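You operate a simulated robot arm through the tools that you are given. There is no shell and no other tool.

You are at the controls of a simulated robot arm. One attempt, no reset.

## Task
Lay one closed sealant bead on the white flange.
Fine: flange on the bead table, tube down, stroke the bead lever till the ring closes, tube up, flange in the blue tray. Where these are worked on the way, their far stop is far enough and under half their travel is too little: sealant tube.

It is judged by the outcome, as a careful person would: the job done as asked, and still so three seconds after it is handed in. It fails if anything else is knocked over, pushed out of place, dropped, spilled or broken.

## Robot
A 7-joint arm with a three-finger gripper, fixed in place. Base frame: the origin is on the floor under the middle of its stand, x ahead of it, y to its left, z up; the work surface is at about z = 0.9. Units: m, degrees, N and s.
It reaches about 1.342 m from its shoulder. Its first joint turns from -166.0 to 166.0 degrees. Payload 2.69 kg.
The TCP is the grasp point between the finger pads, 0.03 m short of the fingertips. In the tool frame z runs along the fingers and y along their closing line. The gripper opens to 0.128 m; its body begins 0.117 m behind the TCP.
Orientation is told as [roll, pitch, yaw] about the base's x, y, z axes, in that order, counted from this pose: with the fingers straight down and closing along the base's y, the tool's x points along the base's -x, its y along +y and its z along -z.

## Interface
- The arm moves only by the tool move_arm. Its argument "moves" is a list of rows, each a list of 7 numbers: the turn, a rotation vector about the tool's x, y, z in degrees, then the shift along the tool's x, y, z in m, then the finger opening in m, from 0 to 0.128. In form: [[ax, ay, az, dx, dy, dz, claw], ...]. A call has 1 to 20 rows; each row is the pose to reach, as a shift and turn from the pose commanded when the call began, along the tool's axes at that moment. A row lasts 0.2 s, in which the tool goes at most 0.05 m and 8.6 degrees; a call with a longer step from one row to the next is refused whole, and so is a gripper value outside its range. A pose out of reach is approached as far as the arm can. The call stops where the force on the tool passes 90 N (or 10 N more than at its start, if that is more) or the arm is blocked; 0.2 s more then pass. Each finger travels about 0.127 m/s and halts on what it meets, pressing with about 28 N; the grip force reading is that of the motor and also rises with nothing between the fingers. The clock runs only during rows and for 0.2 s after the last one: add rows that repeat a pose to give the fingers time. It gives the time, the measured TCP pose, the force on the tool (base axes), the opening and the grip force at its end, in the units of the frame above (readings bear some noise), with the torque about the TCP (base axes, N m) and any sound that the robot's microphone picked up, and new pictures: "views" is both (left out), scene, wrist or none.
- Cameras (640 x 400 px; columns grow to the right, rows downward): "scene" is fixed at [0.049, 0.4996, 1.5834]; the picture's right is [0.18, -0.98, 0.00], its down [-0.52, -0.10, -0.85] and it looks along [0.83, 0.15, -0.53] (base axes); focal length 214 px, centre (320, 200). "wrist" rides on the gripper at [0.058, 0.054, -0.131] in the tool frame; the picture's right is [-0.68, 0.74, 0.00], its down [-0.62, -0.57, -0.55] and it looks along [-0.40, -0.37, 0.84] (tool axes); focal length 234 px, centre (320, 200). There is no depth. A picture from a camera that has moved, and an enlarged one, comes with that camera's place and axes in the base frame and with its lens.
- slide_trunk(by): moves the trunk up (or, below 0, down) by that many m; the arm rides with it, the base frame stays. It gives what a move gives, with no picture.
- inspect(camera, box): a new picture of the part [left, top, right, bottom] of that camera's present view, enlarged. No time passes.
- hand_in(): hands the job in; it is judged then, once.

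Places have to be worked out from the pictures, the camera data and where the tool is seen. Open the gripper and draw the arm clear of the work before you hand the job in, unless the task says otherwise.

The tools are called after "Emit:" by a JSON object that holds its "api" and its "payload". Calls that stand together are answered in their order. move_arm: Moves the arm, as the interface text tells. Its arguments: {"type":"object","properties":{"moves":{"type":"array","items":{"type":"array","items":{"type":"number"}}},"views":{"type":"string","enum":["both","scene","wrist","none"]}},"required":["moves"]} The other tools are called the same way: slide_trunk (by) moves the trunk up or down; inspect (camera, box) takes an enlarged picture of a part of a camera's view; hand_in () hands the job in.

At the start:

```text
t: 0.0
tool_pos: [0.4162, 0.5598, 1.5095]
tool_rot: [0.0, 0.0, 0.0]
wrist_force: [-0.5, -0.6, 0.1]
moment: [0.03, -0.02, 0.01]
gripper_width: 0.1281
grasp_force: 0.2
trunk travel left (down, up): [-0.225, 0.125]
```

scene: 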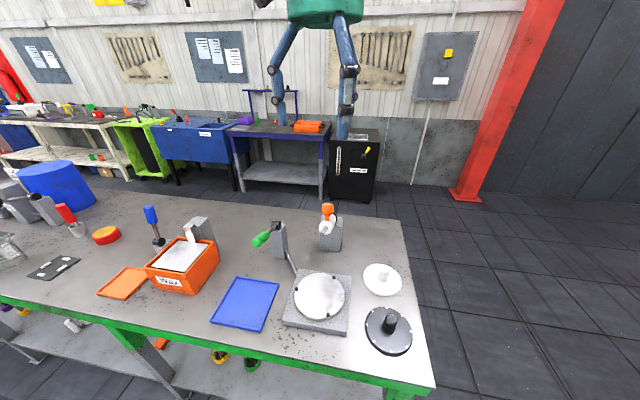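
wrist: 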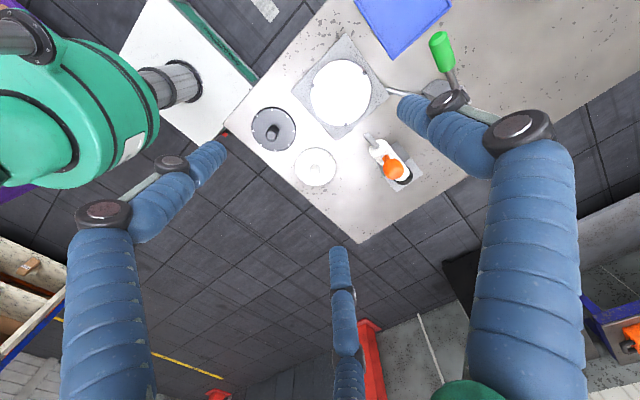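

I start by looking closer at the work area in both cameras before moving anything.

Emit:
{"api": "inspect", "payload": {"camera": "scene", "box": [200, 190, 440, 370]}}

Emit:
{"api": "inspect", "payload": {"camera": "wrist", "box": [220, 0, 500, 240]}}

Emit:
{"api": "inspect", "payload": {"camera": "scene", "box": [240, 190, 360, 290]}}

```text
2.22 times, centred on (320, 280) of scene
camera zoom: at [0.049, 0.4996, 1.5834], right [0.18, -0.98, 0.0], down [-0.52, -0.1, -0.85], along [0.83, 0.15, -0.53], focal length 477 px, centre (320, 22)
```

zoom: 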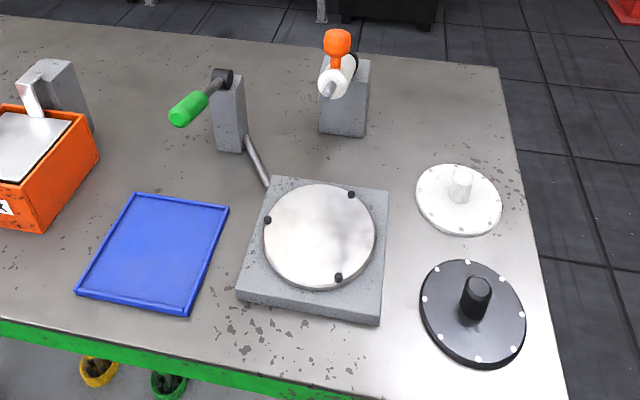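

```text
1.67 times, centred on (360, 120) of wrist
camera zoom: at [0.3571, 0.6131, 1.6421], right [0.68, 0.74, 0.0], down [0.62, -0.57, 0.55], along [0.4, -0.37, -0.84], focal length 390 px, centre (253, 333)
```

zoom: 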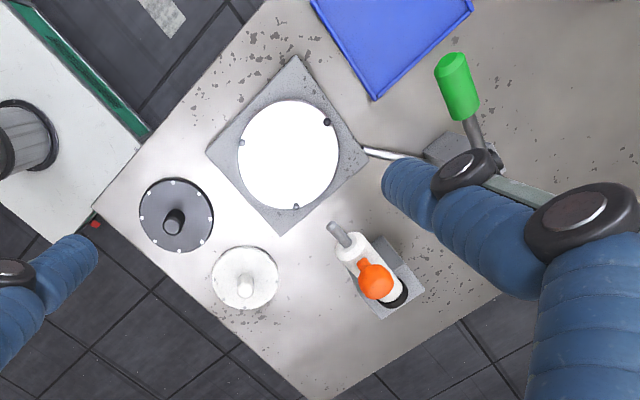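

```text
4.00 times, centred on (300, 240) of scene
camera zoom: at [0.049, 0.4996, 1.5834], right [0.18, -0.98, 0.0], down [-0.52, -0.1, -0.85], along [0.83, 0.15, -0.53], focal length 858 px, centre (400, 40)
```

zoom: 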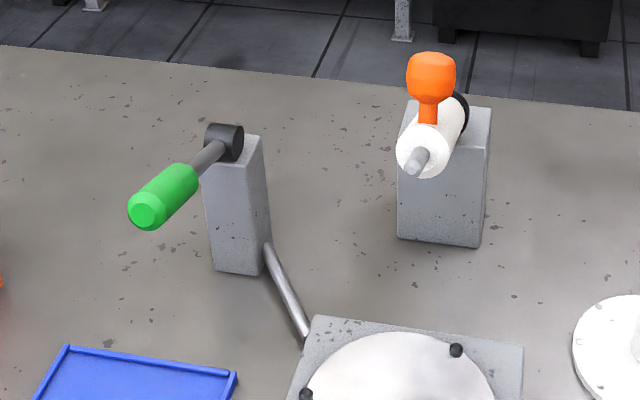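

The flange looks to be near (0.60, 0.366), the bead table near (0.472, 0.58). I zoom in harder on the fixtures to understand the mechanism.

Emit:
{"api": "inspect", "payload": {"camera": "scene", "box": [270, 255, 360, 340]}}

Emit:
{"api": "inspect", "payload": {"camera": "scene", "box": [300, 195, 360, 255]}}

Emit:
{"api": "inspect", "payload": {"camera": "scene", "box": [350, 255, 420, 315]}}

Emit:
{"api": "inspect", "payload": {"camera": "wrist", "box": [280, 40, 410, 140]}}

Emit:
{"api": "inspect", "payload": {"camera": "wrist", "box": [340, 110, 450, 210]}}

Emit:
{"api": "inspect", "payload": {"camera": "scene", "box": [240, 210, 310, 290]}}

```text
4.71 times, centred on (315, 298) of scene
camera zoom: at [0.049, 0.4996, 1.5834], right [0.18, -0.98, 0.0], down [-0.52, -0.1, -0.85], along [0.83, 0.15, -0.53], focal length 1009 px, centre (344, -259)
```

zoom: 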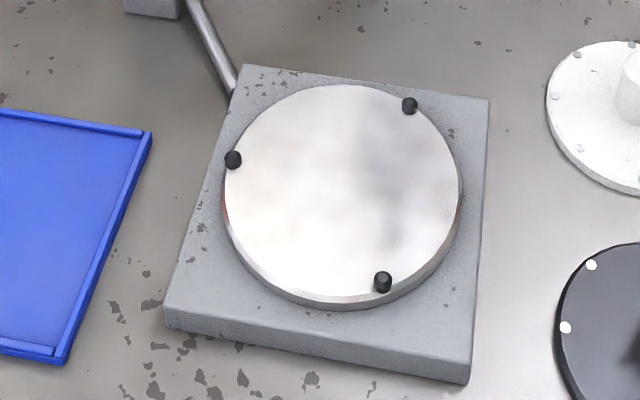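

```text
6.67 times, centred on (330, 225) of scene
camera zoom: at [0.049, 0.4996, 1.5834], right [0.18, -0.98, 0.0], down [-0.52, -0.1, -0.85], along [0.83, 0.15, -0.53], focal length 1430 px, centre (253, 33)
```

zoom: 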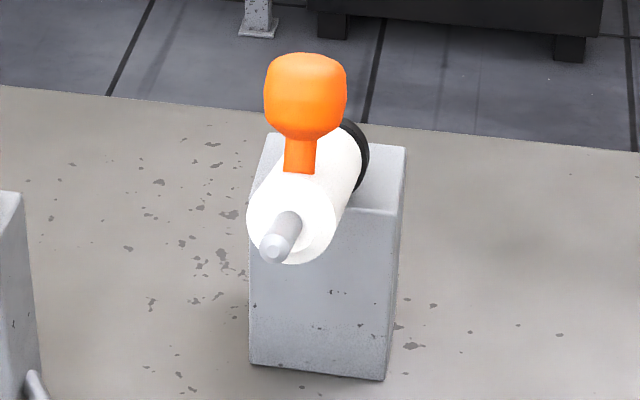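

```text
6.67 times, centred on (385, 285) of scene
camera zoom: at [0.049, 0.4996, 1.5834], right [0.18, -0.98, 0.0], down [-0.52, -0.1, -0.85], along [0.83, 0.15, -0.53], focal length 1430 px, centre (-113, -367)
```

zoom: 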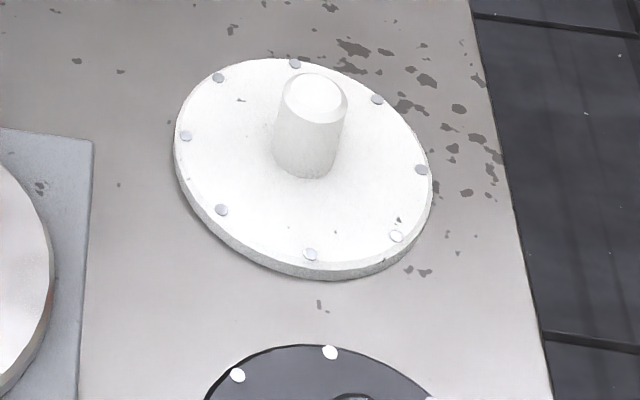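

```text
4.00 times, centred on (345, 90) of wrist
camera zoom: at [0.3571, 0.6131, 1.6421], right [0.68, 0.74, 0.0], down [0.62, -0.57, 0.55], along [0.4, -0.37, -0.84], focal length 937 px, centre (220, 640)
```

zoom: 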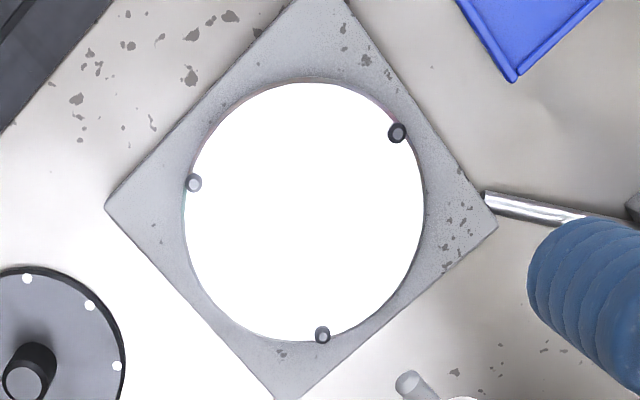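

```text
4.00 times, centred on (395, 160) of wrist
camera zoom: at [0.3571, 0.6131, 1.6421], right [0.68, 0.74, 0.0], down [0.62, -0.57, 0.55], along [0.4, -0.37, -0.84], focal length 937 px, centre (20, 360)
```

zoom: 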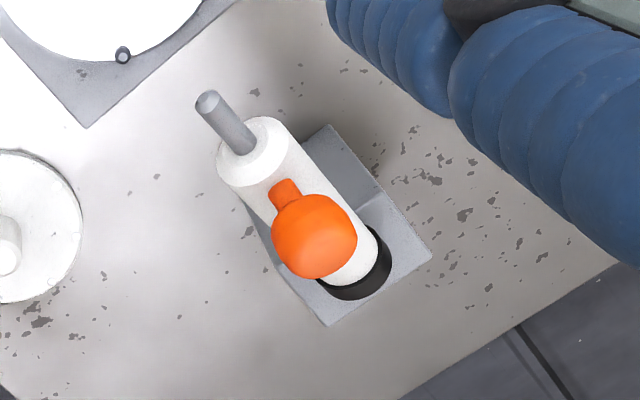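

```text
5.00 times, centred on (275, 250) of scene
camera zoom: at [0.049, 0.4996, 1.5834], right [0.18, -0.98, 0.0], down [-0.52, -0.1, -0.85], along [0.83, 0.15, -0.53], focal length 1072 px, centre (545, -50)
```

zoom: 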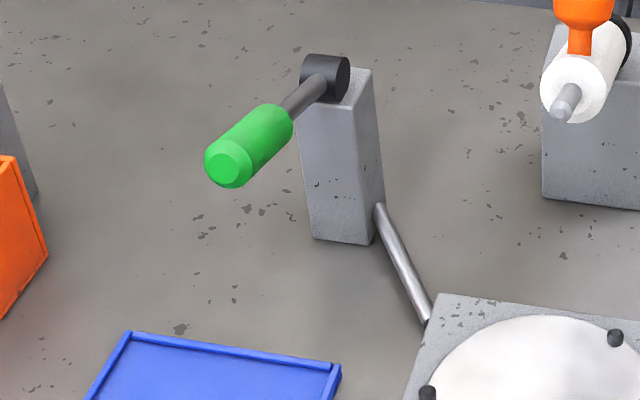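

The sealant tube points up at about 25° from a pivot near (0.73, 0.575, 1.07), and the green lever end is near (0.495, 0.78, 1.12). I move above the white flange at about z=1.22 for a close wrist look.

Emit:
{"api": "move_arm", "payload": {"moves": [[0, 0, 0, -0.023, -0.024, 0.036, 0.128], [0, 0, 0, -0.046, -0.048, 0.072, 0.128], [0, 0, 0, -0.069, -0.073, 0.108, 0.128], [0, 0, 0, -0.092, -0.097, 0.144, 0.128], [0, 0, 0, -0.115, -0.121, 0.18, 0.128], [0, 0, 0, -0.138, -0.145, 0.216, 0.128], [0, 0, 0, -0.161, -0.17, 0.252, 0.128], [0, 0, 0, -0.184, -0.195, 0.29, 0.128], [0, 0, 0, -0.184, -0.195, 0.29, 0.128]]}}

```text
refused: row 8 steps farther than a row can; nothing moved
```

The last step was slightly too long, so I re-space the rows.

Emit:
{"api": "move_arm", "payload": {"moves": [[0, 0, 0, -0.02, -0.022, 0.032, 0.128], [0, 0, 0, -0.041, -0.043, 0.064, 0.128], [0, 0, 0, -0.061, -0.065, 0.097, 0.128], [0, 0, 0, -0.082, -0.087, 0.129, 0.128], [0, 0, 0, -0.102, -0.108, 0.161, 0.128], [0, 0, 0, -0.123, -0.13, 0.193, 0.128], [0, 0, 0, -0.143, -0.152, 0.226, 0.128], [0, 0, 0, -0.164, -0.173, 0.258, 0.128], [0, 0, 0, -0.184, -0.195, 0.29, 0.128], [0, 0, 0, -0.184, -0.195, 0.29, 0.128]]}}

```text
t: 2.2
tool_pos: [0.602, 0.3659, 1.219]
tool_rot: [-0.1, 0.0, 0.0]
wrist_force: [0.9, -0.7, 0.2]
moment: [-0.02, 0.05, 0.02]
gripper_width: 0.128
grasp_force: 0.1
trunk travel left (down, up): [-0.225, 0.125]
camera wrist: at [0.5418, 0.4183, 1.3517], right [0.68, 0.74, 0.0], down [0.62, -0.57, 0.55], along [0.4, -0.37, -0.84], focal length 234 px, centre (320, 200)
```

scene: 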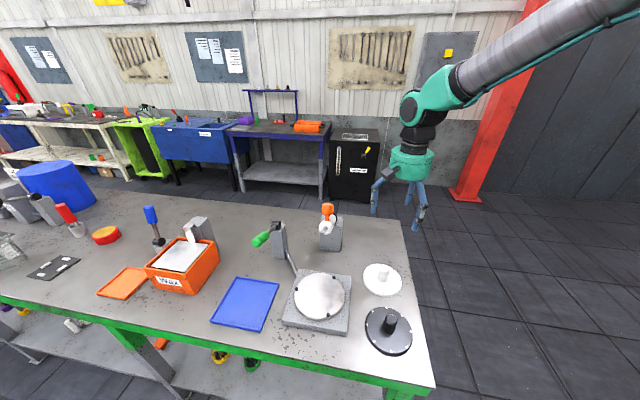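
wrist: 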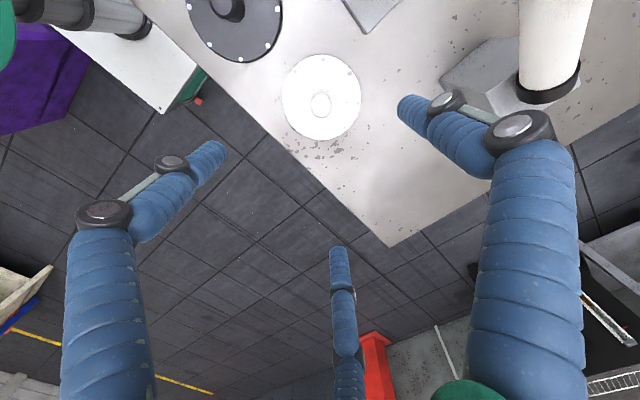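

The flange is nearly under the tool axis. I zoom in to locate its centre exactly.

Emit:
{"api": "inspect", "payload": {"camera": "wrist", "box": [270, 40, 370, 150]}}

Emit:
{"api": "inspect", "payload": {"camera": "scene", "box": [340, 150, 440, 300]}}

```text
3.64 times, centred on (320, 95) of wrist
camera zoom: at [0.5418, 0.4183, 1.3517], right [0.68, 0.74, 0.0], down [0.62, -0.57, 0.55], along [0.4, -0.37, -0.84], focal length 852 px, centre (320, 582)
```

zoom: 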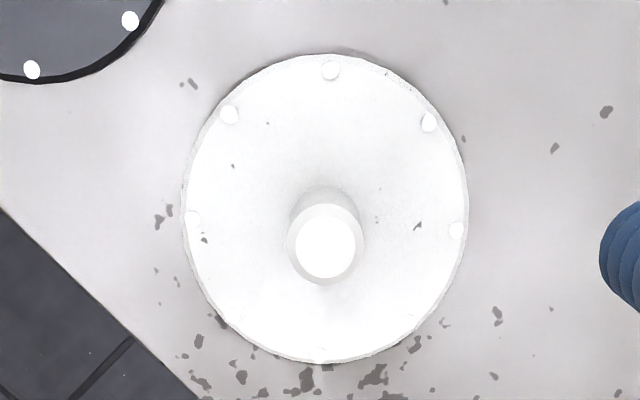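

```text
2.67 times, centred on (390, 225) of scene
camera zoom: at [0.049, 0.4996, 1.5834], right [0.18, -0.98, 0.0], down [-0.52, -0.1, -0.85], along [0.83, 0.15, -0.53], focal length 572 px, centre (133, 133)
```

zoom: 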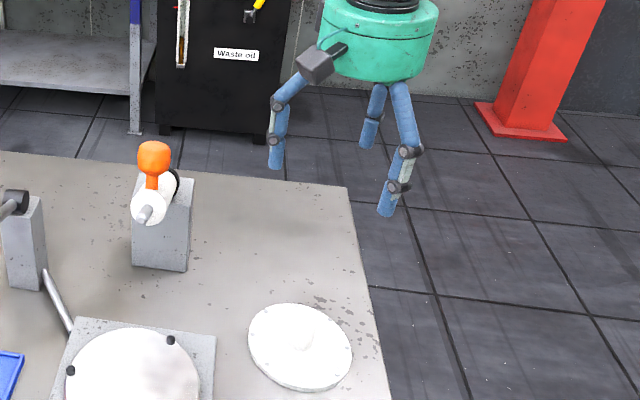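

The flange centre appears at about (0.598, 0.3695), about 2 mm and 5 mm off the tool axis. The knob is about 33 mm across with its top near z≈0.965. I lower to z≈1.03 with the fingers narrowed, then re-check.

Emit:
{"api": "move_arm", "payload": {"moves": [[0, 0, 0, 0.001, 0.0025, 0.04, 0.11], [0, 0, 0, 0.002, 0.0045, 0.08, 0.09], [0, 0, 0, 0.002, 0.0045, 0.12, 0.08], [0, 0, 0, 0.002, 0.0045, 0.155, 0.075], [0, 0, 0, 0.002, 0.0045, 0.185, 0.075], [0, 0, 0, 0.002, 0.0045, 0.19, 0.075]]}}

Emit:
{"api": "inspect", "payload": {"camera": "scene", "box": [340, 200, 440, 310]}}

```text
t: 3.6
tool_pos: [0.5976, 0.3688, 1.0291]
tool_rot: [0.0, 0.0, 0.1]
wrist_force: [-0.2, 0.7, -0.5]
moment: [0.0, 0.0, 0.01]
gripper_width: 0.0751
grasp_force: 0.0
trunk travel left (down, up): [-0.225, 0.125]
camera wrist: at [0.539, 0.4229, 1.1623], right [0.68, 0.74, 0.0], down [0.62, -0.57, 0.55], along [0.4, -0.37, -0.84], focal length 234 px, centre (320, 200)
```

scene: 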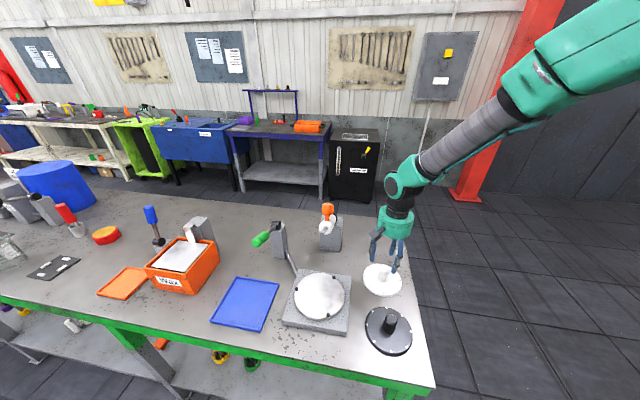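
wrist: 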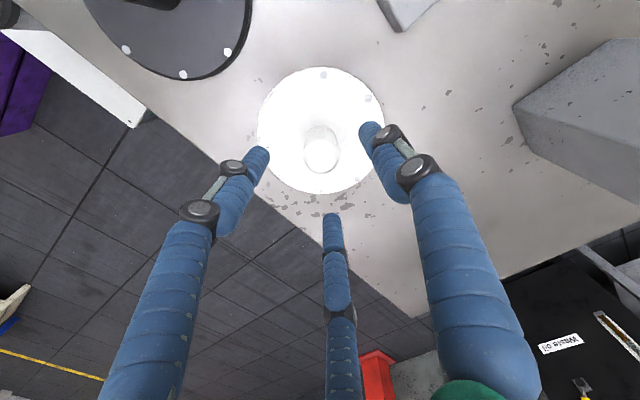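

```text
3.64 times, centred on (390, 255) of scene
camera zoom: at [0.049, 0.4996, 1.5834], right [0.18, -0.98, 0.0], down [-0.52, -0.1, -0.85], along [0.83, 0.15, -0.53], focal length 780 px, centre (66, 0)
```

zoom: 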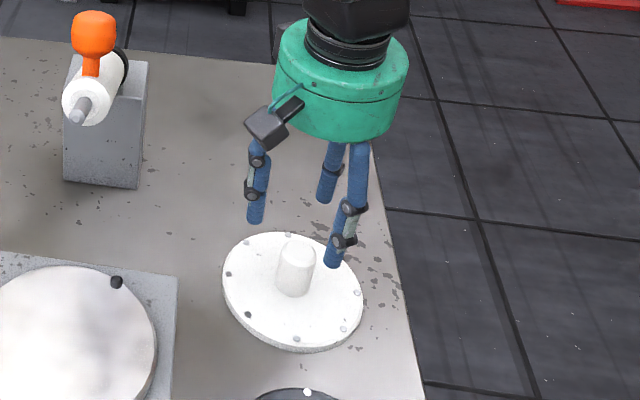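

The knob top sits on the tool axis. I descend to TCP z≈0.953 (fingertips just above the disc) and then close on the knob.

Emit:
{"api": "move_arm", "payload": {"moves": [[0, 0, 0, 0, 0, 0.035, 0.075], [0, 0, 0, 0, 0, 0.065, 0.075], [0, 0, 0, 0, 0, 0.076, 0.075], [0, 0, 0, 0, 0, 0.076, 0.06], [0, 0, 0, 0, 0, 0.076, 0.045]]}}

Emit:
{"api": "inspect", "payload": {"camera": "scene", "box": [350, 230, 420, 310]}}

Emit:
{"api": "inspect", "payload": {"camera": "wrist", "box": [230, 80, 420, 240]}}

```text
t: 4.8
tool_pos: [0.5986, 0.3691, 0.9534]
tool_rot: [0.0, 0.0, 0.0]
wrist_force: [0.9, -0.7, -1.0]
moment: [-0.02, -0.03, 0.0]
gripper_width: 0.0458
grasp_force: 0.9
trunk travel left (down, up): [-0.225, 0.125]
camera wrist: at [0.539, 0.4223, 1.086], right [0.68, 0.74, 0.0], down [0.62, -0.57, 0.55], along [0.4, -0.37, -0.84], focal length 234 px, centre (320, 200)
```

scene: 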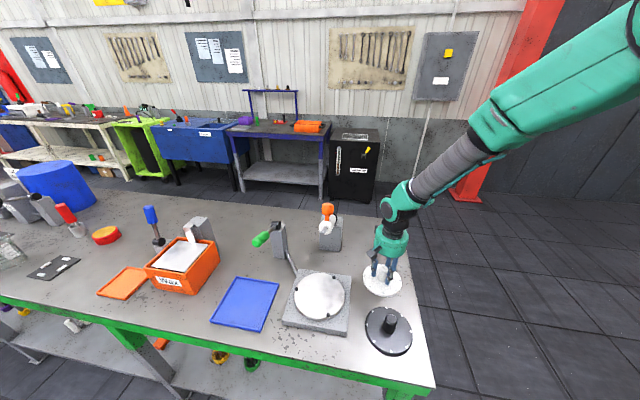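
wrist: 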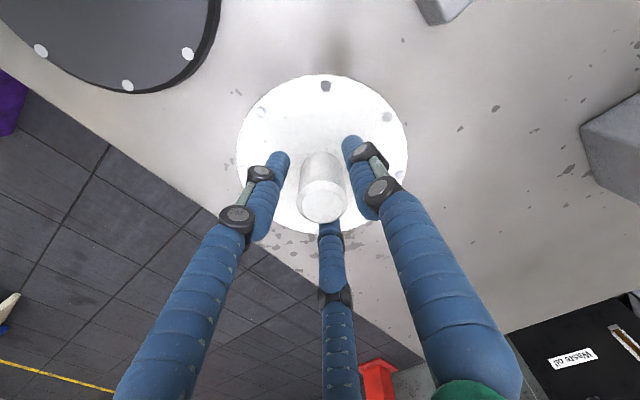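

```text
5.00 times, centred on (385, 270) of scene
camera zoom: at [0.049, 0.4996, 1.5834], right [0.18, -0.98, 0.0], down [-0.52, -0.1, -0.85], along [0.83, 0.15, -0.53], focal length 1072 px, centre (-5, -150)
```

zoom: 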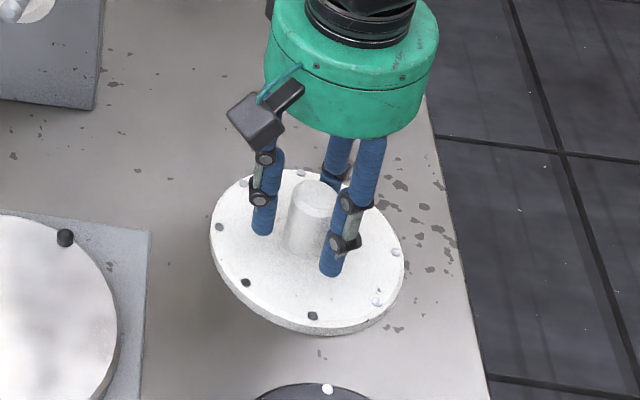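

```text
2.50 times, centred on (325, 160) of wrist
camera zoom: at [0.539, 0.4223, 1.086], right [0.68, 0.74, 0.0], down [0.62, -0.57, 0.55], along [0.4, -0.37, -0.84], focal length 585 px, centre (308, 300)
```

zoom: 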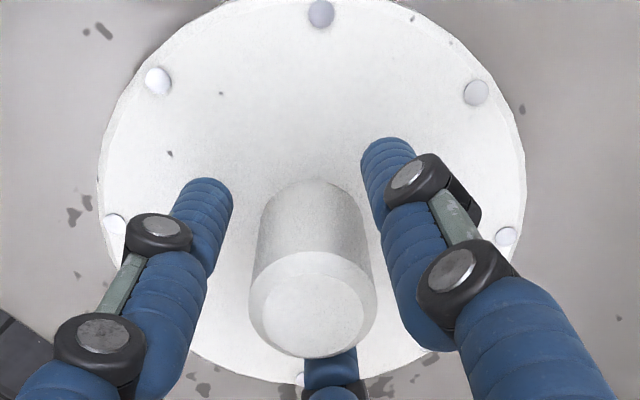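

The fingers straddle the knob cleanly. I close on it.

Emit:
{"api": "move_arm", "payload": {"moves": [[0, 0, 0, 0, 0, 0, 0.038], [0, 0, 0, 0, 0, 0, 0.03], [0, 0, 0, 0, 0, 0, 0.02], [0, 0, 0, 0, 0, 0, 0.01], [0, 0, 0, 0, 0, 0, 0.01]], "views": "wrist"}}

Emit:
{"api": "inspect", "payload": {"camera": "scene", "box": [350, 230, 420, 310]}}

```text
t: 6.0
tool_pos: [0.599, 0.3694, 0.9537]
tool_rot: [0.0, 0.0, -0.1]
wrist_force: [4.0, 1.5, 0.2]
moment: [0.07, -0.11, -0.06]
gripper_width: 0.0326
grasp_force: 27.3
trunk travel left (down, up): [-0.225, 0.125]
camera wrist: at [0.5392, 0.4225, 1.0861], right [0.68, 0.74, 0.0], down [0.62, -0.57, 0.55], along [0.4, -0.37, -0.84], focal length 234 px, centre (320, 200)
```

wrist: 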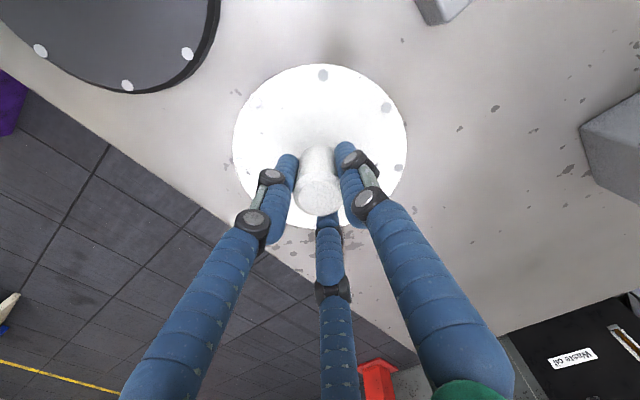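

```text
5.00 times, centred on (385, 270) of scene
camera zoom: at [0.049, 0.4996, 1.5834], right [0.18, -0.98, 0.0], down [-0.52, -0.1, -0.85], along [0.83, 0.15, -0.53], focal length 1072 px, centre (-5, -150)
```

zoom: 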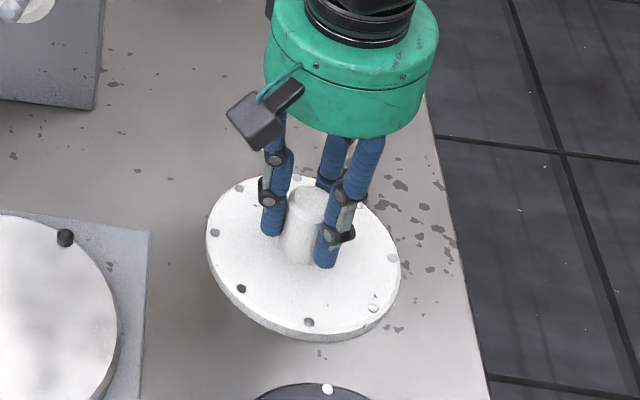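

Grip is firm on the knob (32.6 mm). I lift straight up.

Emit:
{"api": "move_arm", "payload": {"moves": [[0, 0, 0, 0, 0, -0.01, 0.01], [0, 0, 0, 0, 0, -0.03, 0.01], [0, 0, 0, 0, 0, -0.06, 0.01], [0, 0, 0, 0, 0, -0.1, 0.01], [0, 0, 0, 0, 0, -0.14, 0.01], [0, 0, 0, 0, 0, -0.16, 0.01], [0, 0, 0, 0, 0, -0.16, 0.01]]}}

Emit:
{"api": "inspect", "payload": {"camera": "wrist", "box": [220, 40, 420, 240]}}

Emit:
{"api": "inspect", "payload": {"camera": "scene", "box": [280, 150, 440, 320]}}

```text
t: 7.6
tool_pos: [0.5992, 0.3702, 1.1149]
tool_rot: [-0.1, 0.0, 0.0]
wrist_force: [0.3, -0.6, 0.7]
moment: [0.04, -0.03, 0.0]
gripper_width: 0.01
grasp_force: 0.1
trunk travel left (down, up): [-0.225, 0.125]
camera wrist: at [0.5391, 0.4225, 1.2463], right [0.68, 0.74, 0.0], down [0.62, -0.57, 0.55], along [0.4, -0.37, -0.84], focal length 234 px, centre (320, 200)
```

scene: 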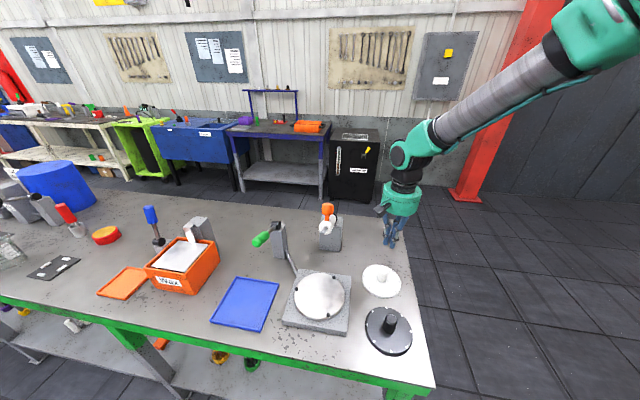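
wrist: 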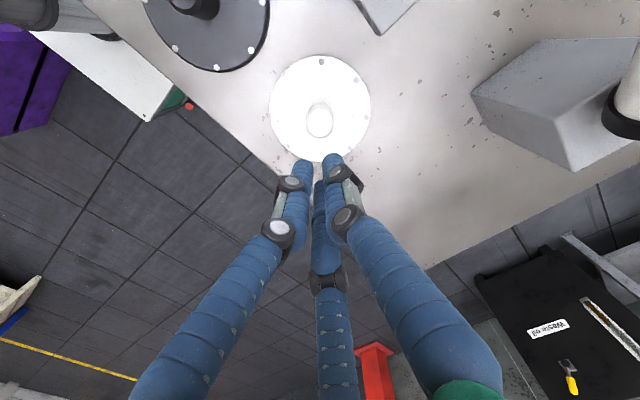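

```text
2.00 times, centred on (320, 140) of wrist
camera zoom: at [0.5391, 0.4225, 1.2463], right [0.68, 0.74, 0.0], down [0.62, -0.57, 0.55], along [0.4, -0.37, -0.84], focal length 468 px, centre (320, 320)
```

zoom: 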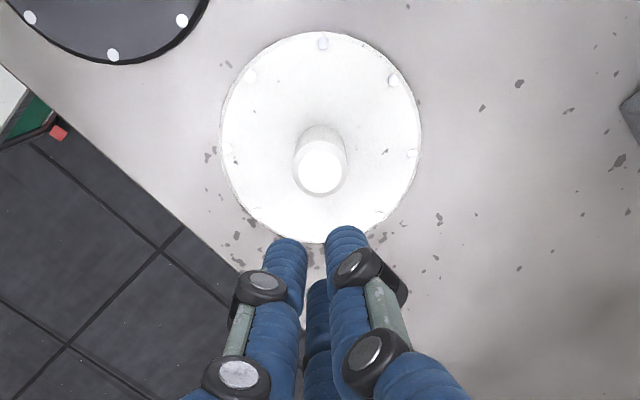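

```text
2.35 times, centred on (360, 235) of scene
camera zoom: at [0.049, 0.4996, 1.5834], right [0.18, -0.98, 0.0], down [-0.52, -0.1, -0.85], along [0.83, 0.15, -0.53], focal length 505 px, centre (226, 118)
```

zoom: 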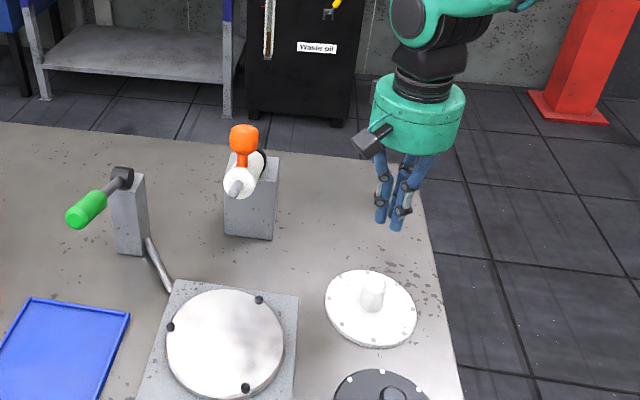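

The knob slipped out of the grip: the flange is still on the table, centred under the tool at about (0.597, 0.370), with the knob top near z≈0.96, so I was clamping its chamfer. I re-open and descend lower this time.

Emit:
{"api": "move_arm", "payload": {"moves": [[0, 0, 0, 0, 0, 0.0, 0.04], [0, 0, 0, 0, 0, 0.0, 0.06], [0, 0, 0, 0, 0, 0.04, 0.065], [0, 0, 0, 0, 0, 0.08, 0.065], [0, 0, 0, 0, 0, 0.12, 0.065], [0, 0, 0, 0, 0, 0.15, 0.065], [0, 0, 0, 0.001, 0.001, 0.166, 0.06], [0, 0, 0, 0.001, 0.001, 0.17, 0.05], [0, 0, 0, 0.001, 0.001, 0.17, 0.05]]}}

Emit:
{"api": "inspect", "payload": {"camera": "scene", "box": [350, 240, 420, 310]}}

Emit:
{"api": "inspect", "payload": {"camera": "wrist", "box": [230, 80, 420, 240]}}

```text
t: 9.6
tool_pos: [0.5982, 0.371, 0.9436]
tool_rot: [0.0, 0.0, 0.0]
wrist_force: [0.1, 0.4, -0.5]
moment: [0.04, -0.01, 0.04]
gripper_width: 0.0501
grasp_force: 0.1
trunk travel left (down, up): [-0.225, 0.125]
camera wrist: at [0.5381, 0.4241, 1.0762], right [0.68, 0.74, 0.0], down [0.62, -0.57, 0.55], along [0.4, -0.37, -0.84], focal length 234 px, centre (320, 200)
```

scene: 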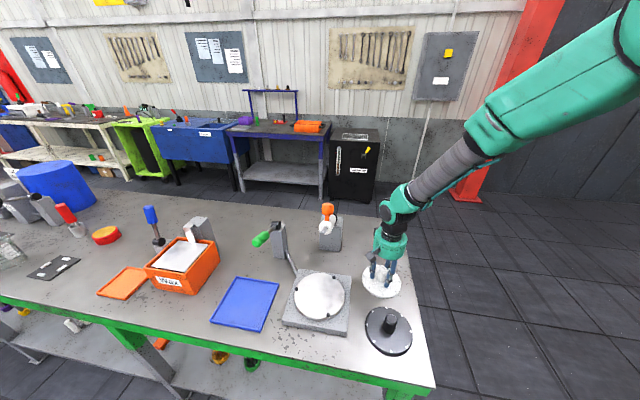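
wrist: 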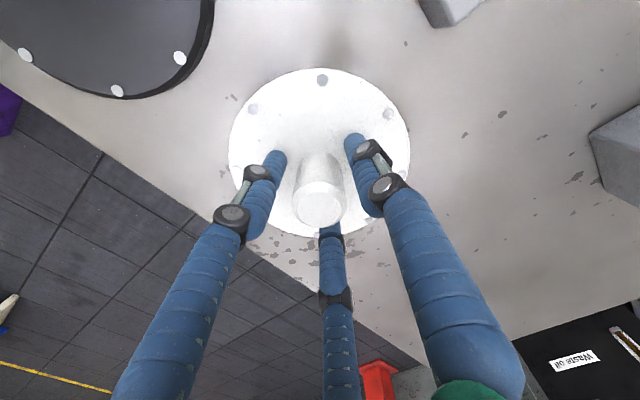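

```text
5.71 times, centred on (385, 275) of scene
camera zoom: at [0.049, 0.4996, 1.5834], right [0.18, -0.98, 0.0], down [-0.52, -0.1, -0.85], along [0.83, 0.15, -0.53], focal length 1226 px, centre (-51, -229)
```

zoom: 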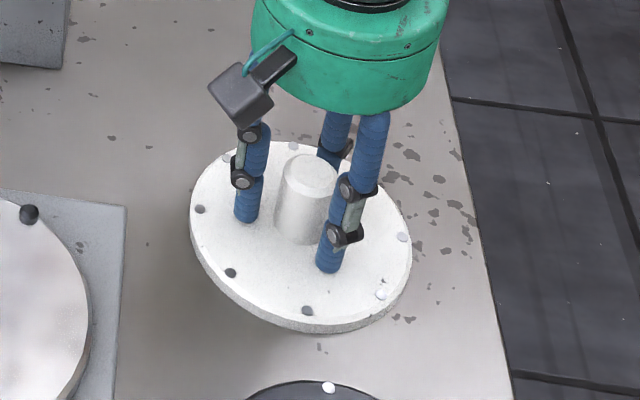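

```text
2.50 times, centred on (325, 160) of wrist
camera zoom: at [0.5381, 0.4241, 1.0762], right [0.68, 0.74, 0.0], down [0.62, -0.57, 0.55], along [0.4, -0.37, -0.84], focal length 585 px, centre (308, 300)
```

zoom: 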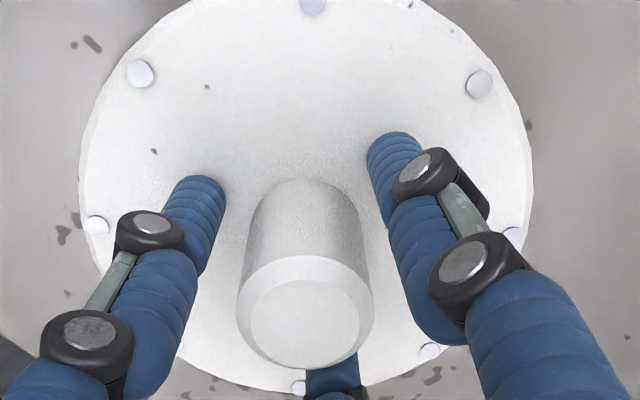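

No contact force yet and fingers look just above the disc. I ease down 2 mm more and then close.

Emit:
{"api": "move_arm", "payload": {"moves": [[0, 0, 0, 0, 0, 0.001, 0.05], [0, 0, 0, 0, 0, 0.002, 0.05], [0, 0, 0, 0, 0, 0.002, 0.05]], "views": "none"}}

```text
t: 10.4
tool_pos: [0.5972, 0.3706, 0.9415]
tool_rot: [-0.1, 0.0, 0.0]
wrist_force: [-0.5, 0.7, 0.3]
moment: [0.01, -0.03, -0.01]
gripper_width: 0.0502
grasp_force: 0.1
trunk travel left (down, up): [-0.225, 0.125]
```

Still no contact at z≈0.9415. I close the fingers here and watch the opening and force.

Emit:
{"api": "move_arm", "payload": {"moves": [[0, 0, 0, 0, 0, 0, 0.04], [0, 0, 0, 0, 0, 0, 0.03], [0, 0, 0, 0, 0, 0, 0.02], [0, 0, 0, 0, 0, 0, 0.01], [0, 0, 0, 0, 0, 0, 0.0], [0, 0, 0, 0, 0, 0, 0.0]], "views": "wrist"}}

Emit:
{"api": "inspect", "payload": {"camera": "wrist", "box": [230, 80, 420, 240]}}

Emit:
{"api": "inspect", "payload": {"camera": "scene", "box": [350, 240, 420, 310]}}

```text
t: 11.8
tool_pos: [0.5975, 0.3703, 0.943]
tool_rot: [0.0, 0.1, 0.0]
wrist_force: [2.8, -1.3, 0.8]
moment: [-0.06, -0.11, -0.06]
gripper_width: 0.0328
grasp_force: 27.8
trunk travel left (down, up): [-0.225, 0.125]
camera wrist: at [0.5381, 0.4235, 1.0742], right [0.68, 0.74, 0.0], down [0.62, -0.57, 0.55], along [0.4, -0.37, -0.84], focal length 234 px, centre (320, 200)
```

wrist: 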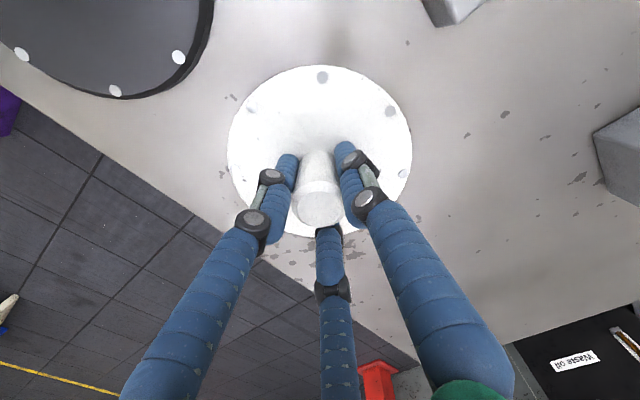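

```text
2.50 times, centred on (325, 160) of wrist
camera zoom: at [0.5381, 0.4235, 1.0742], right [0.68, 0.74, 0.0], down [0.62, -0.57, 0.55], along [0.4, -0.37, -0.84], focal length 585 px, centre (308, 300)
```

zoom: 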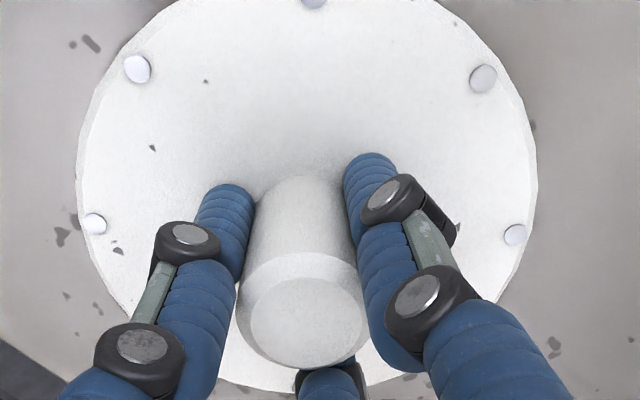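

```text
5.71 times, centred on (385, 275) of scene
camera zoom: at [0.049, 0.4996, 1.5834], right [0.18, -0.98, 0.0], down [-0.52, -0.1, -0.85], along [0.83, 0.15, -0.53], focal length 1226 px, centre (-51, -229)
```

zoom: 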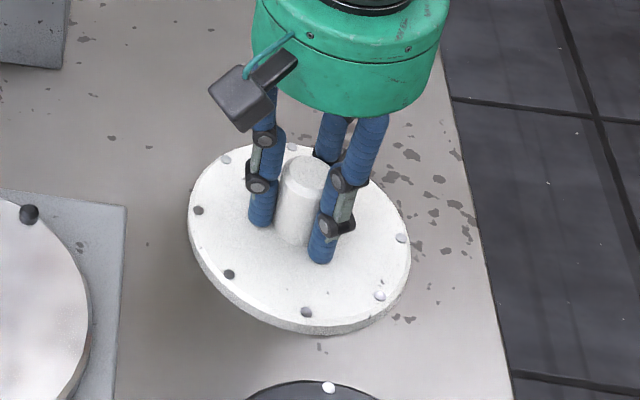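

Gripped at 32.8 mm with 28 N. I lift only 1.5 cm slowly and check that the flange comes along.

Emit:
{"api": "move_arm", "payload": {"moves": [[0, 0, 0, 0, 0, -0.002, 0.0], [0, 0, 0, 0, 0, -0.004, 0.0], [0, 0, 0, 0, 0, -0.006, 0.0], [0, 0, 0, 0, 0, -0.009, 0.0], [0, 0, 0, 0, 0, -0.012, 0.0], [0, 0, 0, 0, 0, -0.015, 0.0]], "views": "wrist"}}

Emit:
{"api": "inspect", "payload": {"camera": "wrist", "box": [230, 80, 420, 240]}}

Emit:
{"api": "inspect", "payload": {"camera": "scene", "box": [350, 240, 420, 310]}}

```text
t: 13.2
tool_pos: [0.599, 0.3703, 0.956]
tool_rot: [0.0, 0.0, 0.0]
wrist_force: [-0.8, 0.1, -9.2]
moment: [-0.02, -0.05, 0.0]
gripper_width: 0.0323
grasp_force: 27.9
trunk travel left (down, up): [-0.225, 0.125]
camera wrist: at [0.5386, 0.4235, 1.0888], right [0.68, 0.74, 0.0], down [0.62, -0.57, 0.55], along [0.4, -0.37, -0.84], focal length 234 px, centre (320, 200)
```

wrist: 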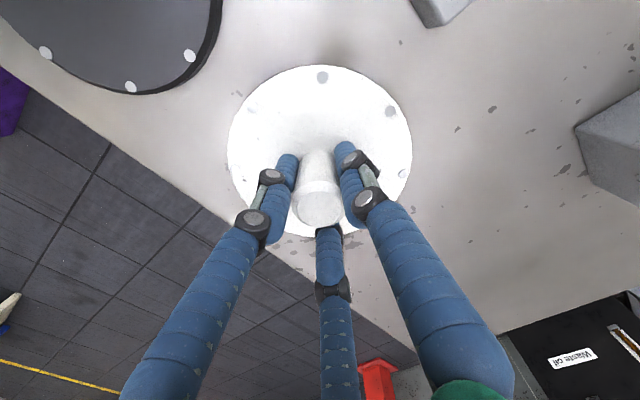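

```text
2.50 times, centred on (325, 160) of wrist
camera zoom: at [0.5386, 0.4235, 1.0888], right [0.68, 0.74, 0.0], down [0.62, -0.57, 0.55], along [0.4, -0.37, -0.84], focal length 585 px, centre (308, 300)
```

zoom: 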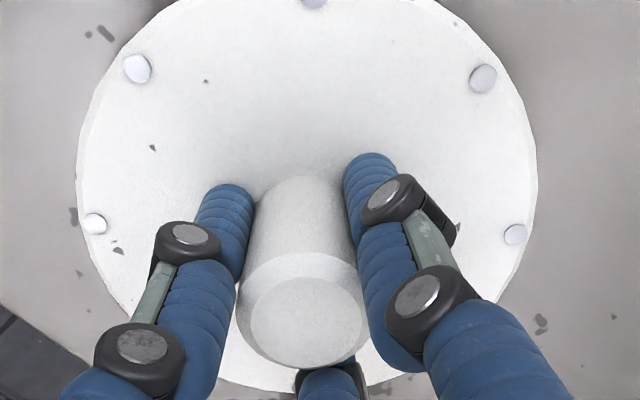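

```text
5.71 times, centred on (385, 275) of scene
camera zoom: at [0.049, 0.4996, 1.5834], right [0.18, -0.98, 0.0], down [-0.52, -0.1, -0.85], along [0.83, 0.15, -0.53], focal length 1226 px, centre (-51, -229)
```

zoom: 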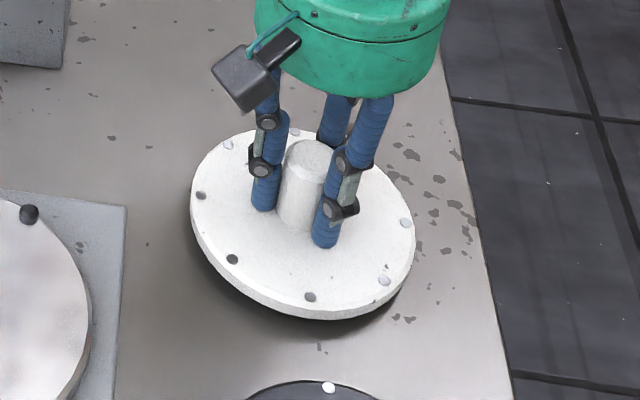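

The flange is in the air: 9 N load and the grip is steady at 32 mm. The gripper body will come close to the raised nozzle near (0.534, 0.579, 1.163) at the bead table, so I lift gently and move to a viewpoint short of the table to measure the nozzle and disc again.

Emit:
{"api": "move_arm", "payload": {"moves": [[0, 0, 0, 0, 0, -0.01, 0.0], [0, 0, 0, 0, 0, -0.03, 0.0], [0, 0, 0, 0, 0, -0.06, 0.0], [0, 0, 0, 0, 0, -0.09, 0.0], [0, 0, 0, 0, 0, -0.12, 0.0], [0, 0, 0, 0, 0, -0.15, 0.0], [0, 0, 0, 0, 0, -0.18, 0.0], [0, 0, 0, 0, 0, -0.21, 0.0], [0, 0, 0, 0, 0, -0.24, 0.0], [0, 0, 0, 0, 0, -0.27, 0.0], [0, 0, 0, 0.01, 0.007, -0.29, 0.0], [0, 0, 0, 0.035, 0.023, -0.2935, 0.0], [0, 0, 0, 0.065, 0.043, -0.2935, 0.0], [0, 0, 0, 0.095, 0.063, -0.2935, 0.0], [0, 0, 0, 0.125, 0.083, -0.2935, 0.0], [0, 0, 0, 0.155, 0.103, -0.2935, 0.0], [0, 0, 0, 0.18, 0.12, -0.2935, 0.0], [0, 0, 0, 0.197, 0.13, -0.2935, 0.0], [0, 0, 0, 0.197, 0.13, -0.2935, 0.0]]}}

Emit:
{"api": "inspect", "payload": {"camera": "wrist", "box": [400, 120, 520, 260]}}

Emit:
{"api": "inspect", "payload": {"camera": "scene", "box": [240, 120, 440, 340]}}

```text
t: 17.2
tool_pos: [0.3997, 0.5013, 1.2496]
tool_rot: [0.1, 0.0, -0.1]
wrist_force: [0.5, -0.5, -7.8]
moment: [0.02, 0.01, -0.01]
gripper_width: 0.0325
grasp_force: 27.8
trunk travel left (down, up): [-0.225, 0.125]
camera wrist: at [0.3412, 0.5548, 1.3818], right [0.68, 0.74, 0.0], down [0.62, -0.57, 0.55], along [0.4, -0.37, -0.84], focal length 234 px, centre (320, 200)
```

scene: 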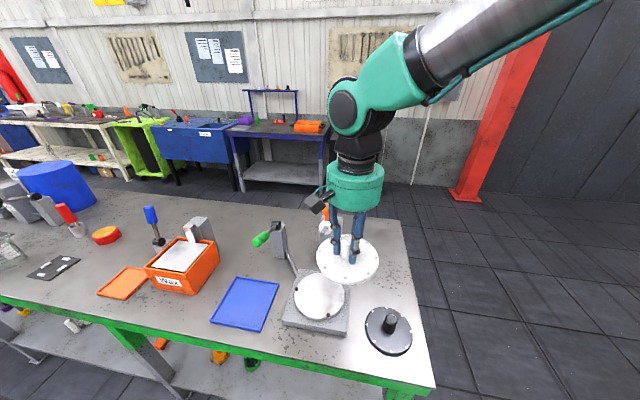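
wrist: 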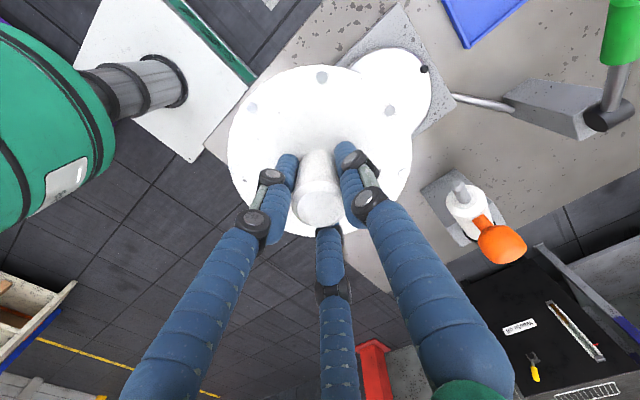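

```text
2.86 times, centred on (460, 190) of wrist
camera zoom: at [0.3412, 0.5548, 1.3818], right [0.68, 0.74, 0.0], down [0.62, -0.57, 0.55], along [0.4, -0.37, -0.84], focal length 669 px, centre (-80, 229)
```

zoom: 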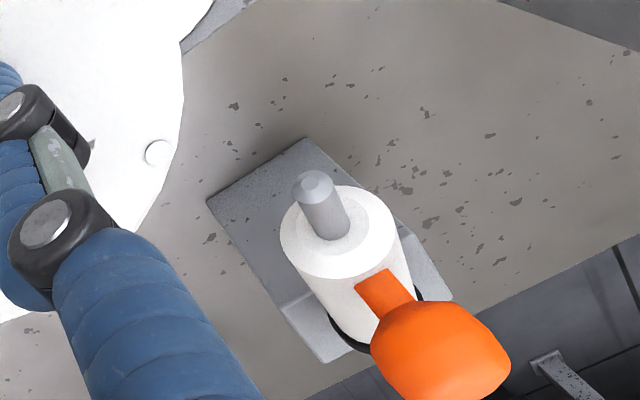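

```text
1.82 times, centred on (340, 230) of scene
camera zoom: at [0.049, 0.4996, 1.5834], right [0.18, -0.98, 0.0], down [-0.52, -0.1, -0.85], along [0.83, 0.15, -0.53], focal length 390 px, centre (284, 146)
```

zoom: 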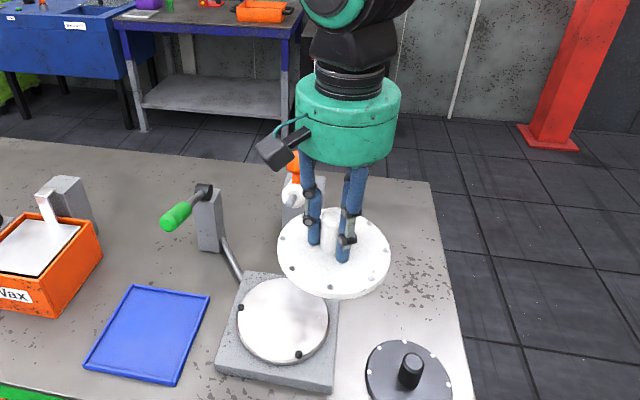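

Nozzle tip triangulates to about (0.537, 0.580, 1.157). I measure the gripper body's radius and the disc pins more carefully before committing to the placement.

Emit:
{"api": "inspect", "payload": {"camera": "scene", "box": [300, 140, 400, 240]}}

Emit:
{"api": "inspect", "payload": {"camera": "scene", "box": [280, 260, 360, 345]}}

Emit:
{"api": "inspect", "payload": {"camera": "wrist", "box": [340, 0, 500, 140]}}

```text
4.00 times, centred on (350, 190) of scene
camera zoom: at [0.049, 0.4996, 1.5834], right [0.18, -0.98, 0.0], down [-0.52, -0.1, -0.85], along [0.83, 0.15, -0.53], focal length 858 px, centre (200, 240)
```

zoom: 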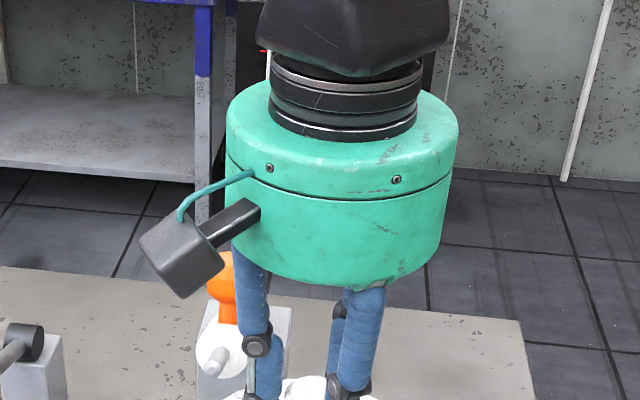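

```text
4.71 times, centred on (320, 302) of scene
camera zoom: at [0.049, 0.4996, 1.5834], right [0.18, -0.98, 0.0], down [-0.52, -0.1, -0.85], along [0.83, 0.15, -0.53], focal length 1009 px, centre (320, -282)
```

zoom: 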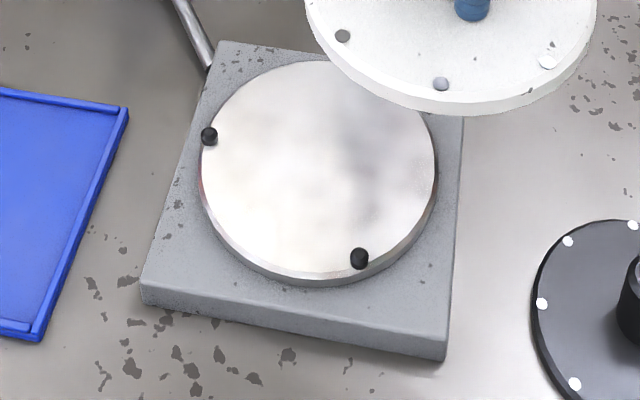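

```text
2.86 times, centred on (420, 70) of wrist
camera zoom: at [0.3412, 0.5548, 1.3818], right [0.68, 0.74, 0.0], down [0.62, -0.57, 0.55], along [0.4, -0.37, -0.84], focal length 669 px, centre (34, 571)
```

zoom: 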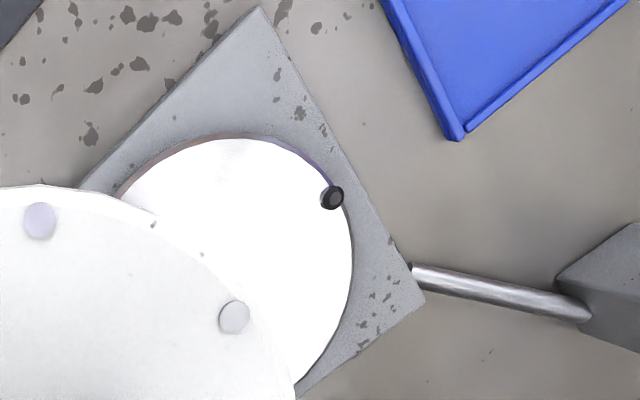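

Body radius is about 50 mm, which leaves roughly 1 cm to the nozzle. The pin circle centre works out to about (0.475, 0.578), with pin tops at z≈0.961. I descend on the near side so the flange edge clears the nozzle, then slide in underneath it.

Emit:
{"api": "move_arm", "payload": {"moves": [[0, 0, 0, -0.0033, 0.02, 0.003, 0.0], [0, 0, 0, -0.0065, 0.045, 0.006, 0.0], [0, 0, 0, -0.0098, 0.07, 0.01, 0.0], [0, 0, 0, -0.0098, 0.0787, 0.02, 0.0], [0, 0, 0, -0.0098, 0.0787, 0.045, 0.0], [0, 0, 0, -0.0098, 0.0787, 0.075, 0.0], [0, 0, 0, -0.0098, 0.0787, 0.105, 0.0], [0, 0, 0, -0.0098, 0.0787, 0.135, 0.0], [0, 0, 0, -0.0098, 0.0787, 0.165, 0.0], [0, 0, 0, -0.0098, 0.0787, 0.185, 0.0], [0, 0, 0, -0.02, 0.0787, 0.19, 0.0], [0, 0, 0, -0.04, 0.0787, 0.19, 0.0], [0, 0, 0, -0.06, 0.0787, 0.19, 0.0], [0, 0, 0, -0.0648, 0.0787, 0.19, 0.0], [0, 0, 0, -0.0648, 0.0787, 0.19, 0.0]]}}

Emit:
{"api": "inspect", "payload": {"camera": "scene", "box": [270, 220, 370, 340]}}

Emit:
{"api": "inspect", "payload": {"camera": "wrist", "box": [220, 40, 420, 240]}}

```text
t: 20.4
tool_pos: [0.466, 0.5804, 1.0607]
tool_rot: [0.0, 0.0, 0.0]
wrist_force: [0.2, -0.7, -9.8]
moment: [0.0, -0.01, -0.05]
gripper_width: 0.0323
grasp_force: 28.0
trunk travel left (down, up): [-0.225, 0.125]
camera wrist: at [0.4061, 0.6327, 1.1923], right [0.68, 0.74, 0.0], down [0.62, -0.57, 0.55], along [0.4, -0.37, -0.84], focal length 234 px, centre (320, 200)
```

scene: 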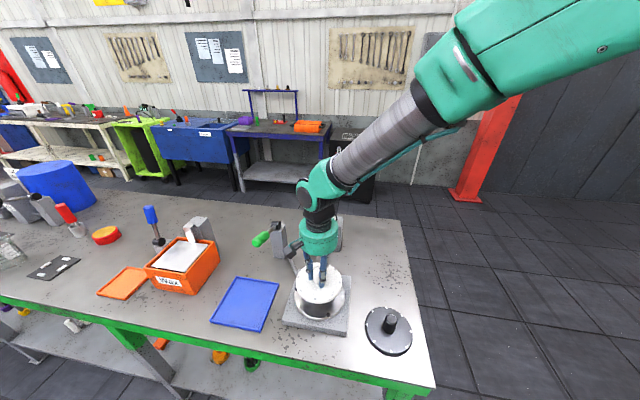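
wrist: 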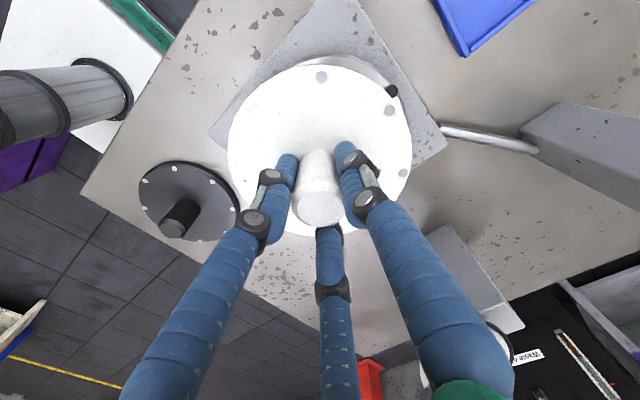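

```text
3.33 times, centred on (320, 280) of scene
camera zoom: at [0.049, 0.4996, 1.5834], right [0.18, -0.98, 0.0], down [-0.52, -0.1, -0.85], along [0.83, 0.15, -0.53], focal length 715 px, centre (320, -67)
```

zoom: 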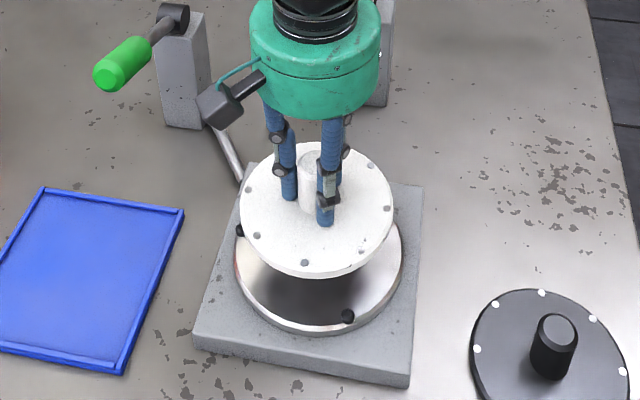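

```text
2.00 times, centred on (320, 140) of wrist
camera zoom: at [0.4061, 0.6327, 1.1923], right [0.68, 0.74, 0.0], down [0.62, -0.57, 0.55], along [0.4, -0.37, -0.84], focal length 468 px, centre (320, 320)
```

zoom: 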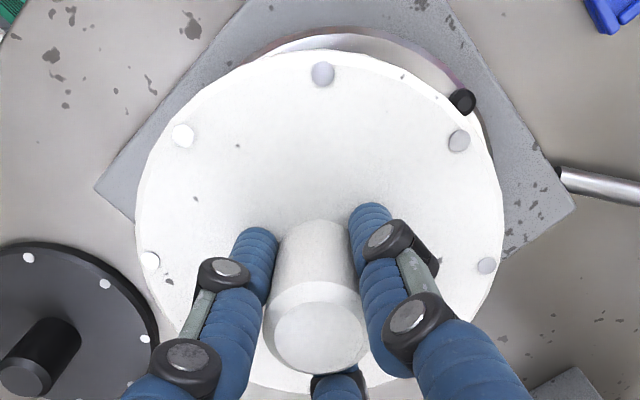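

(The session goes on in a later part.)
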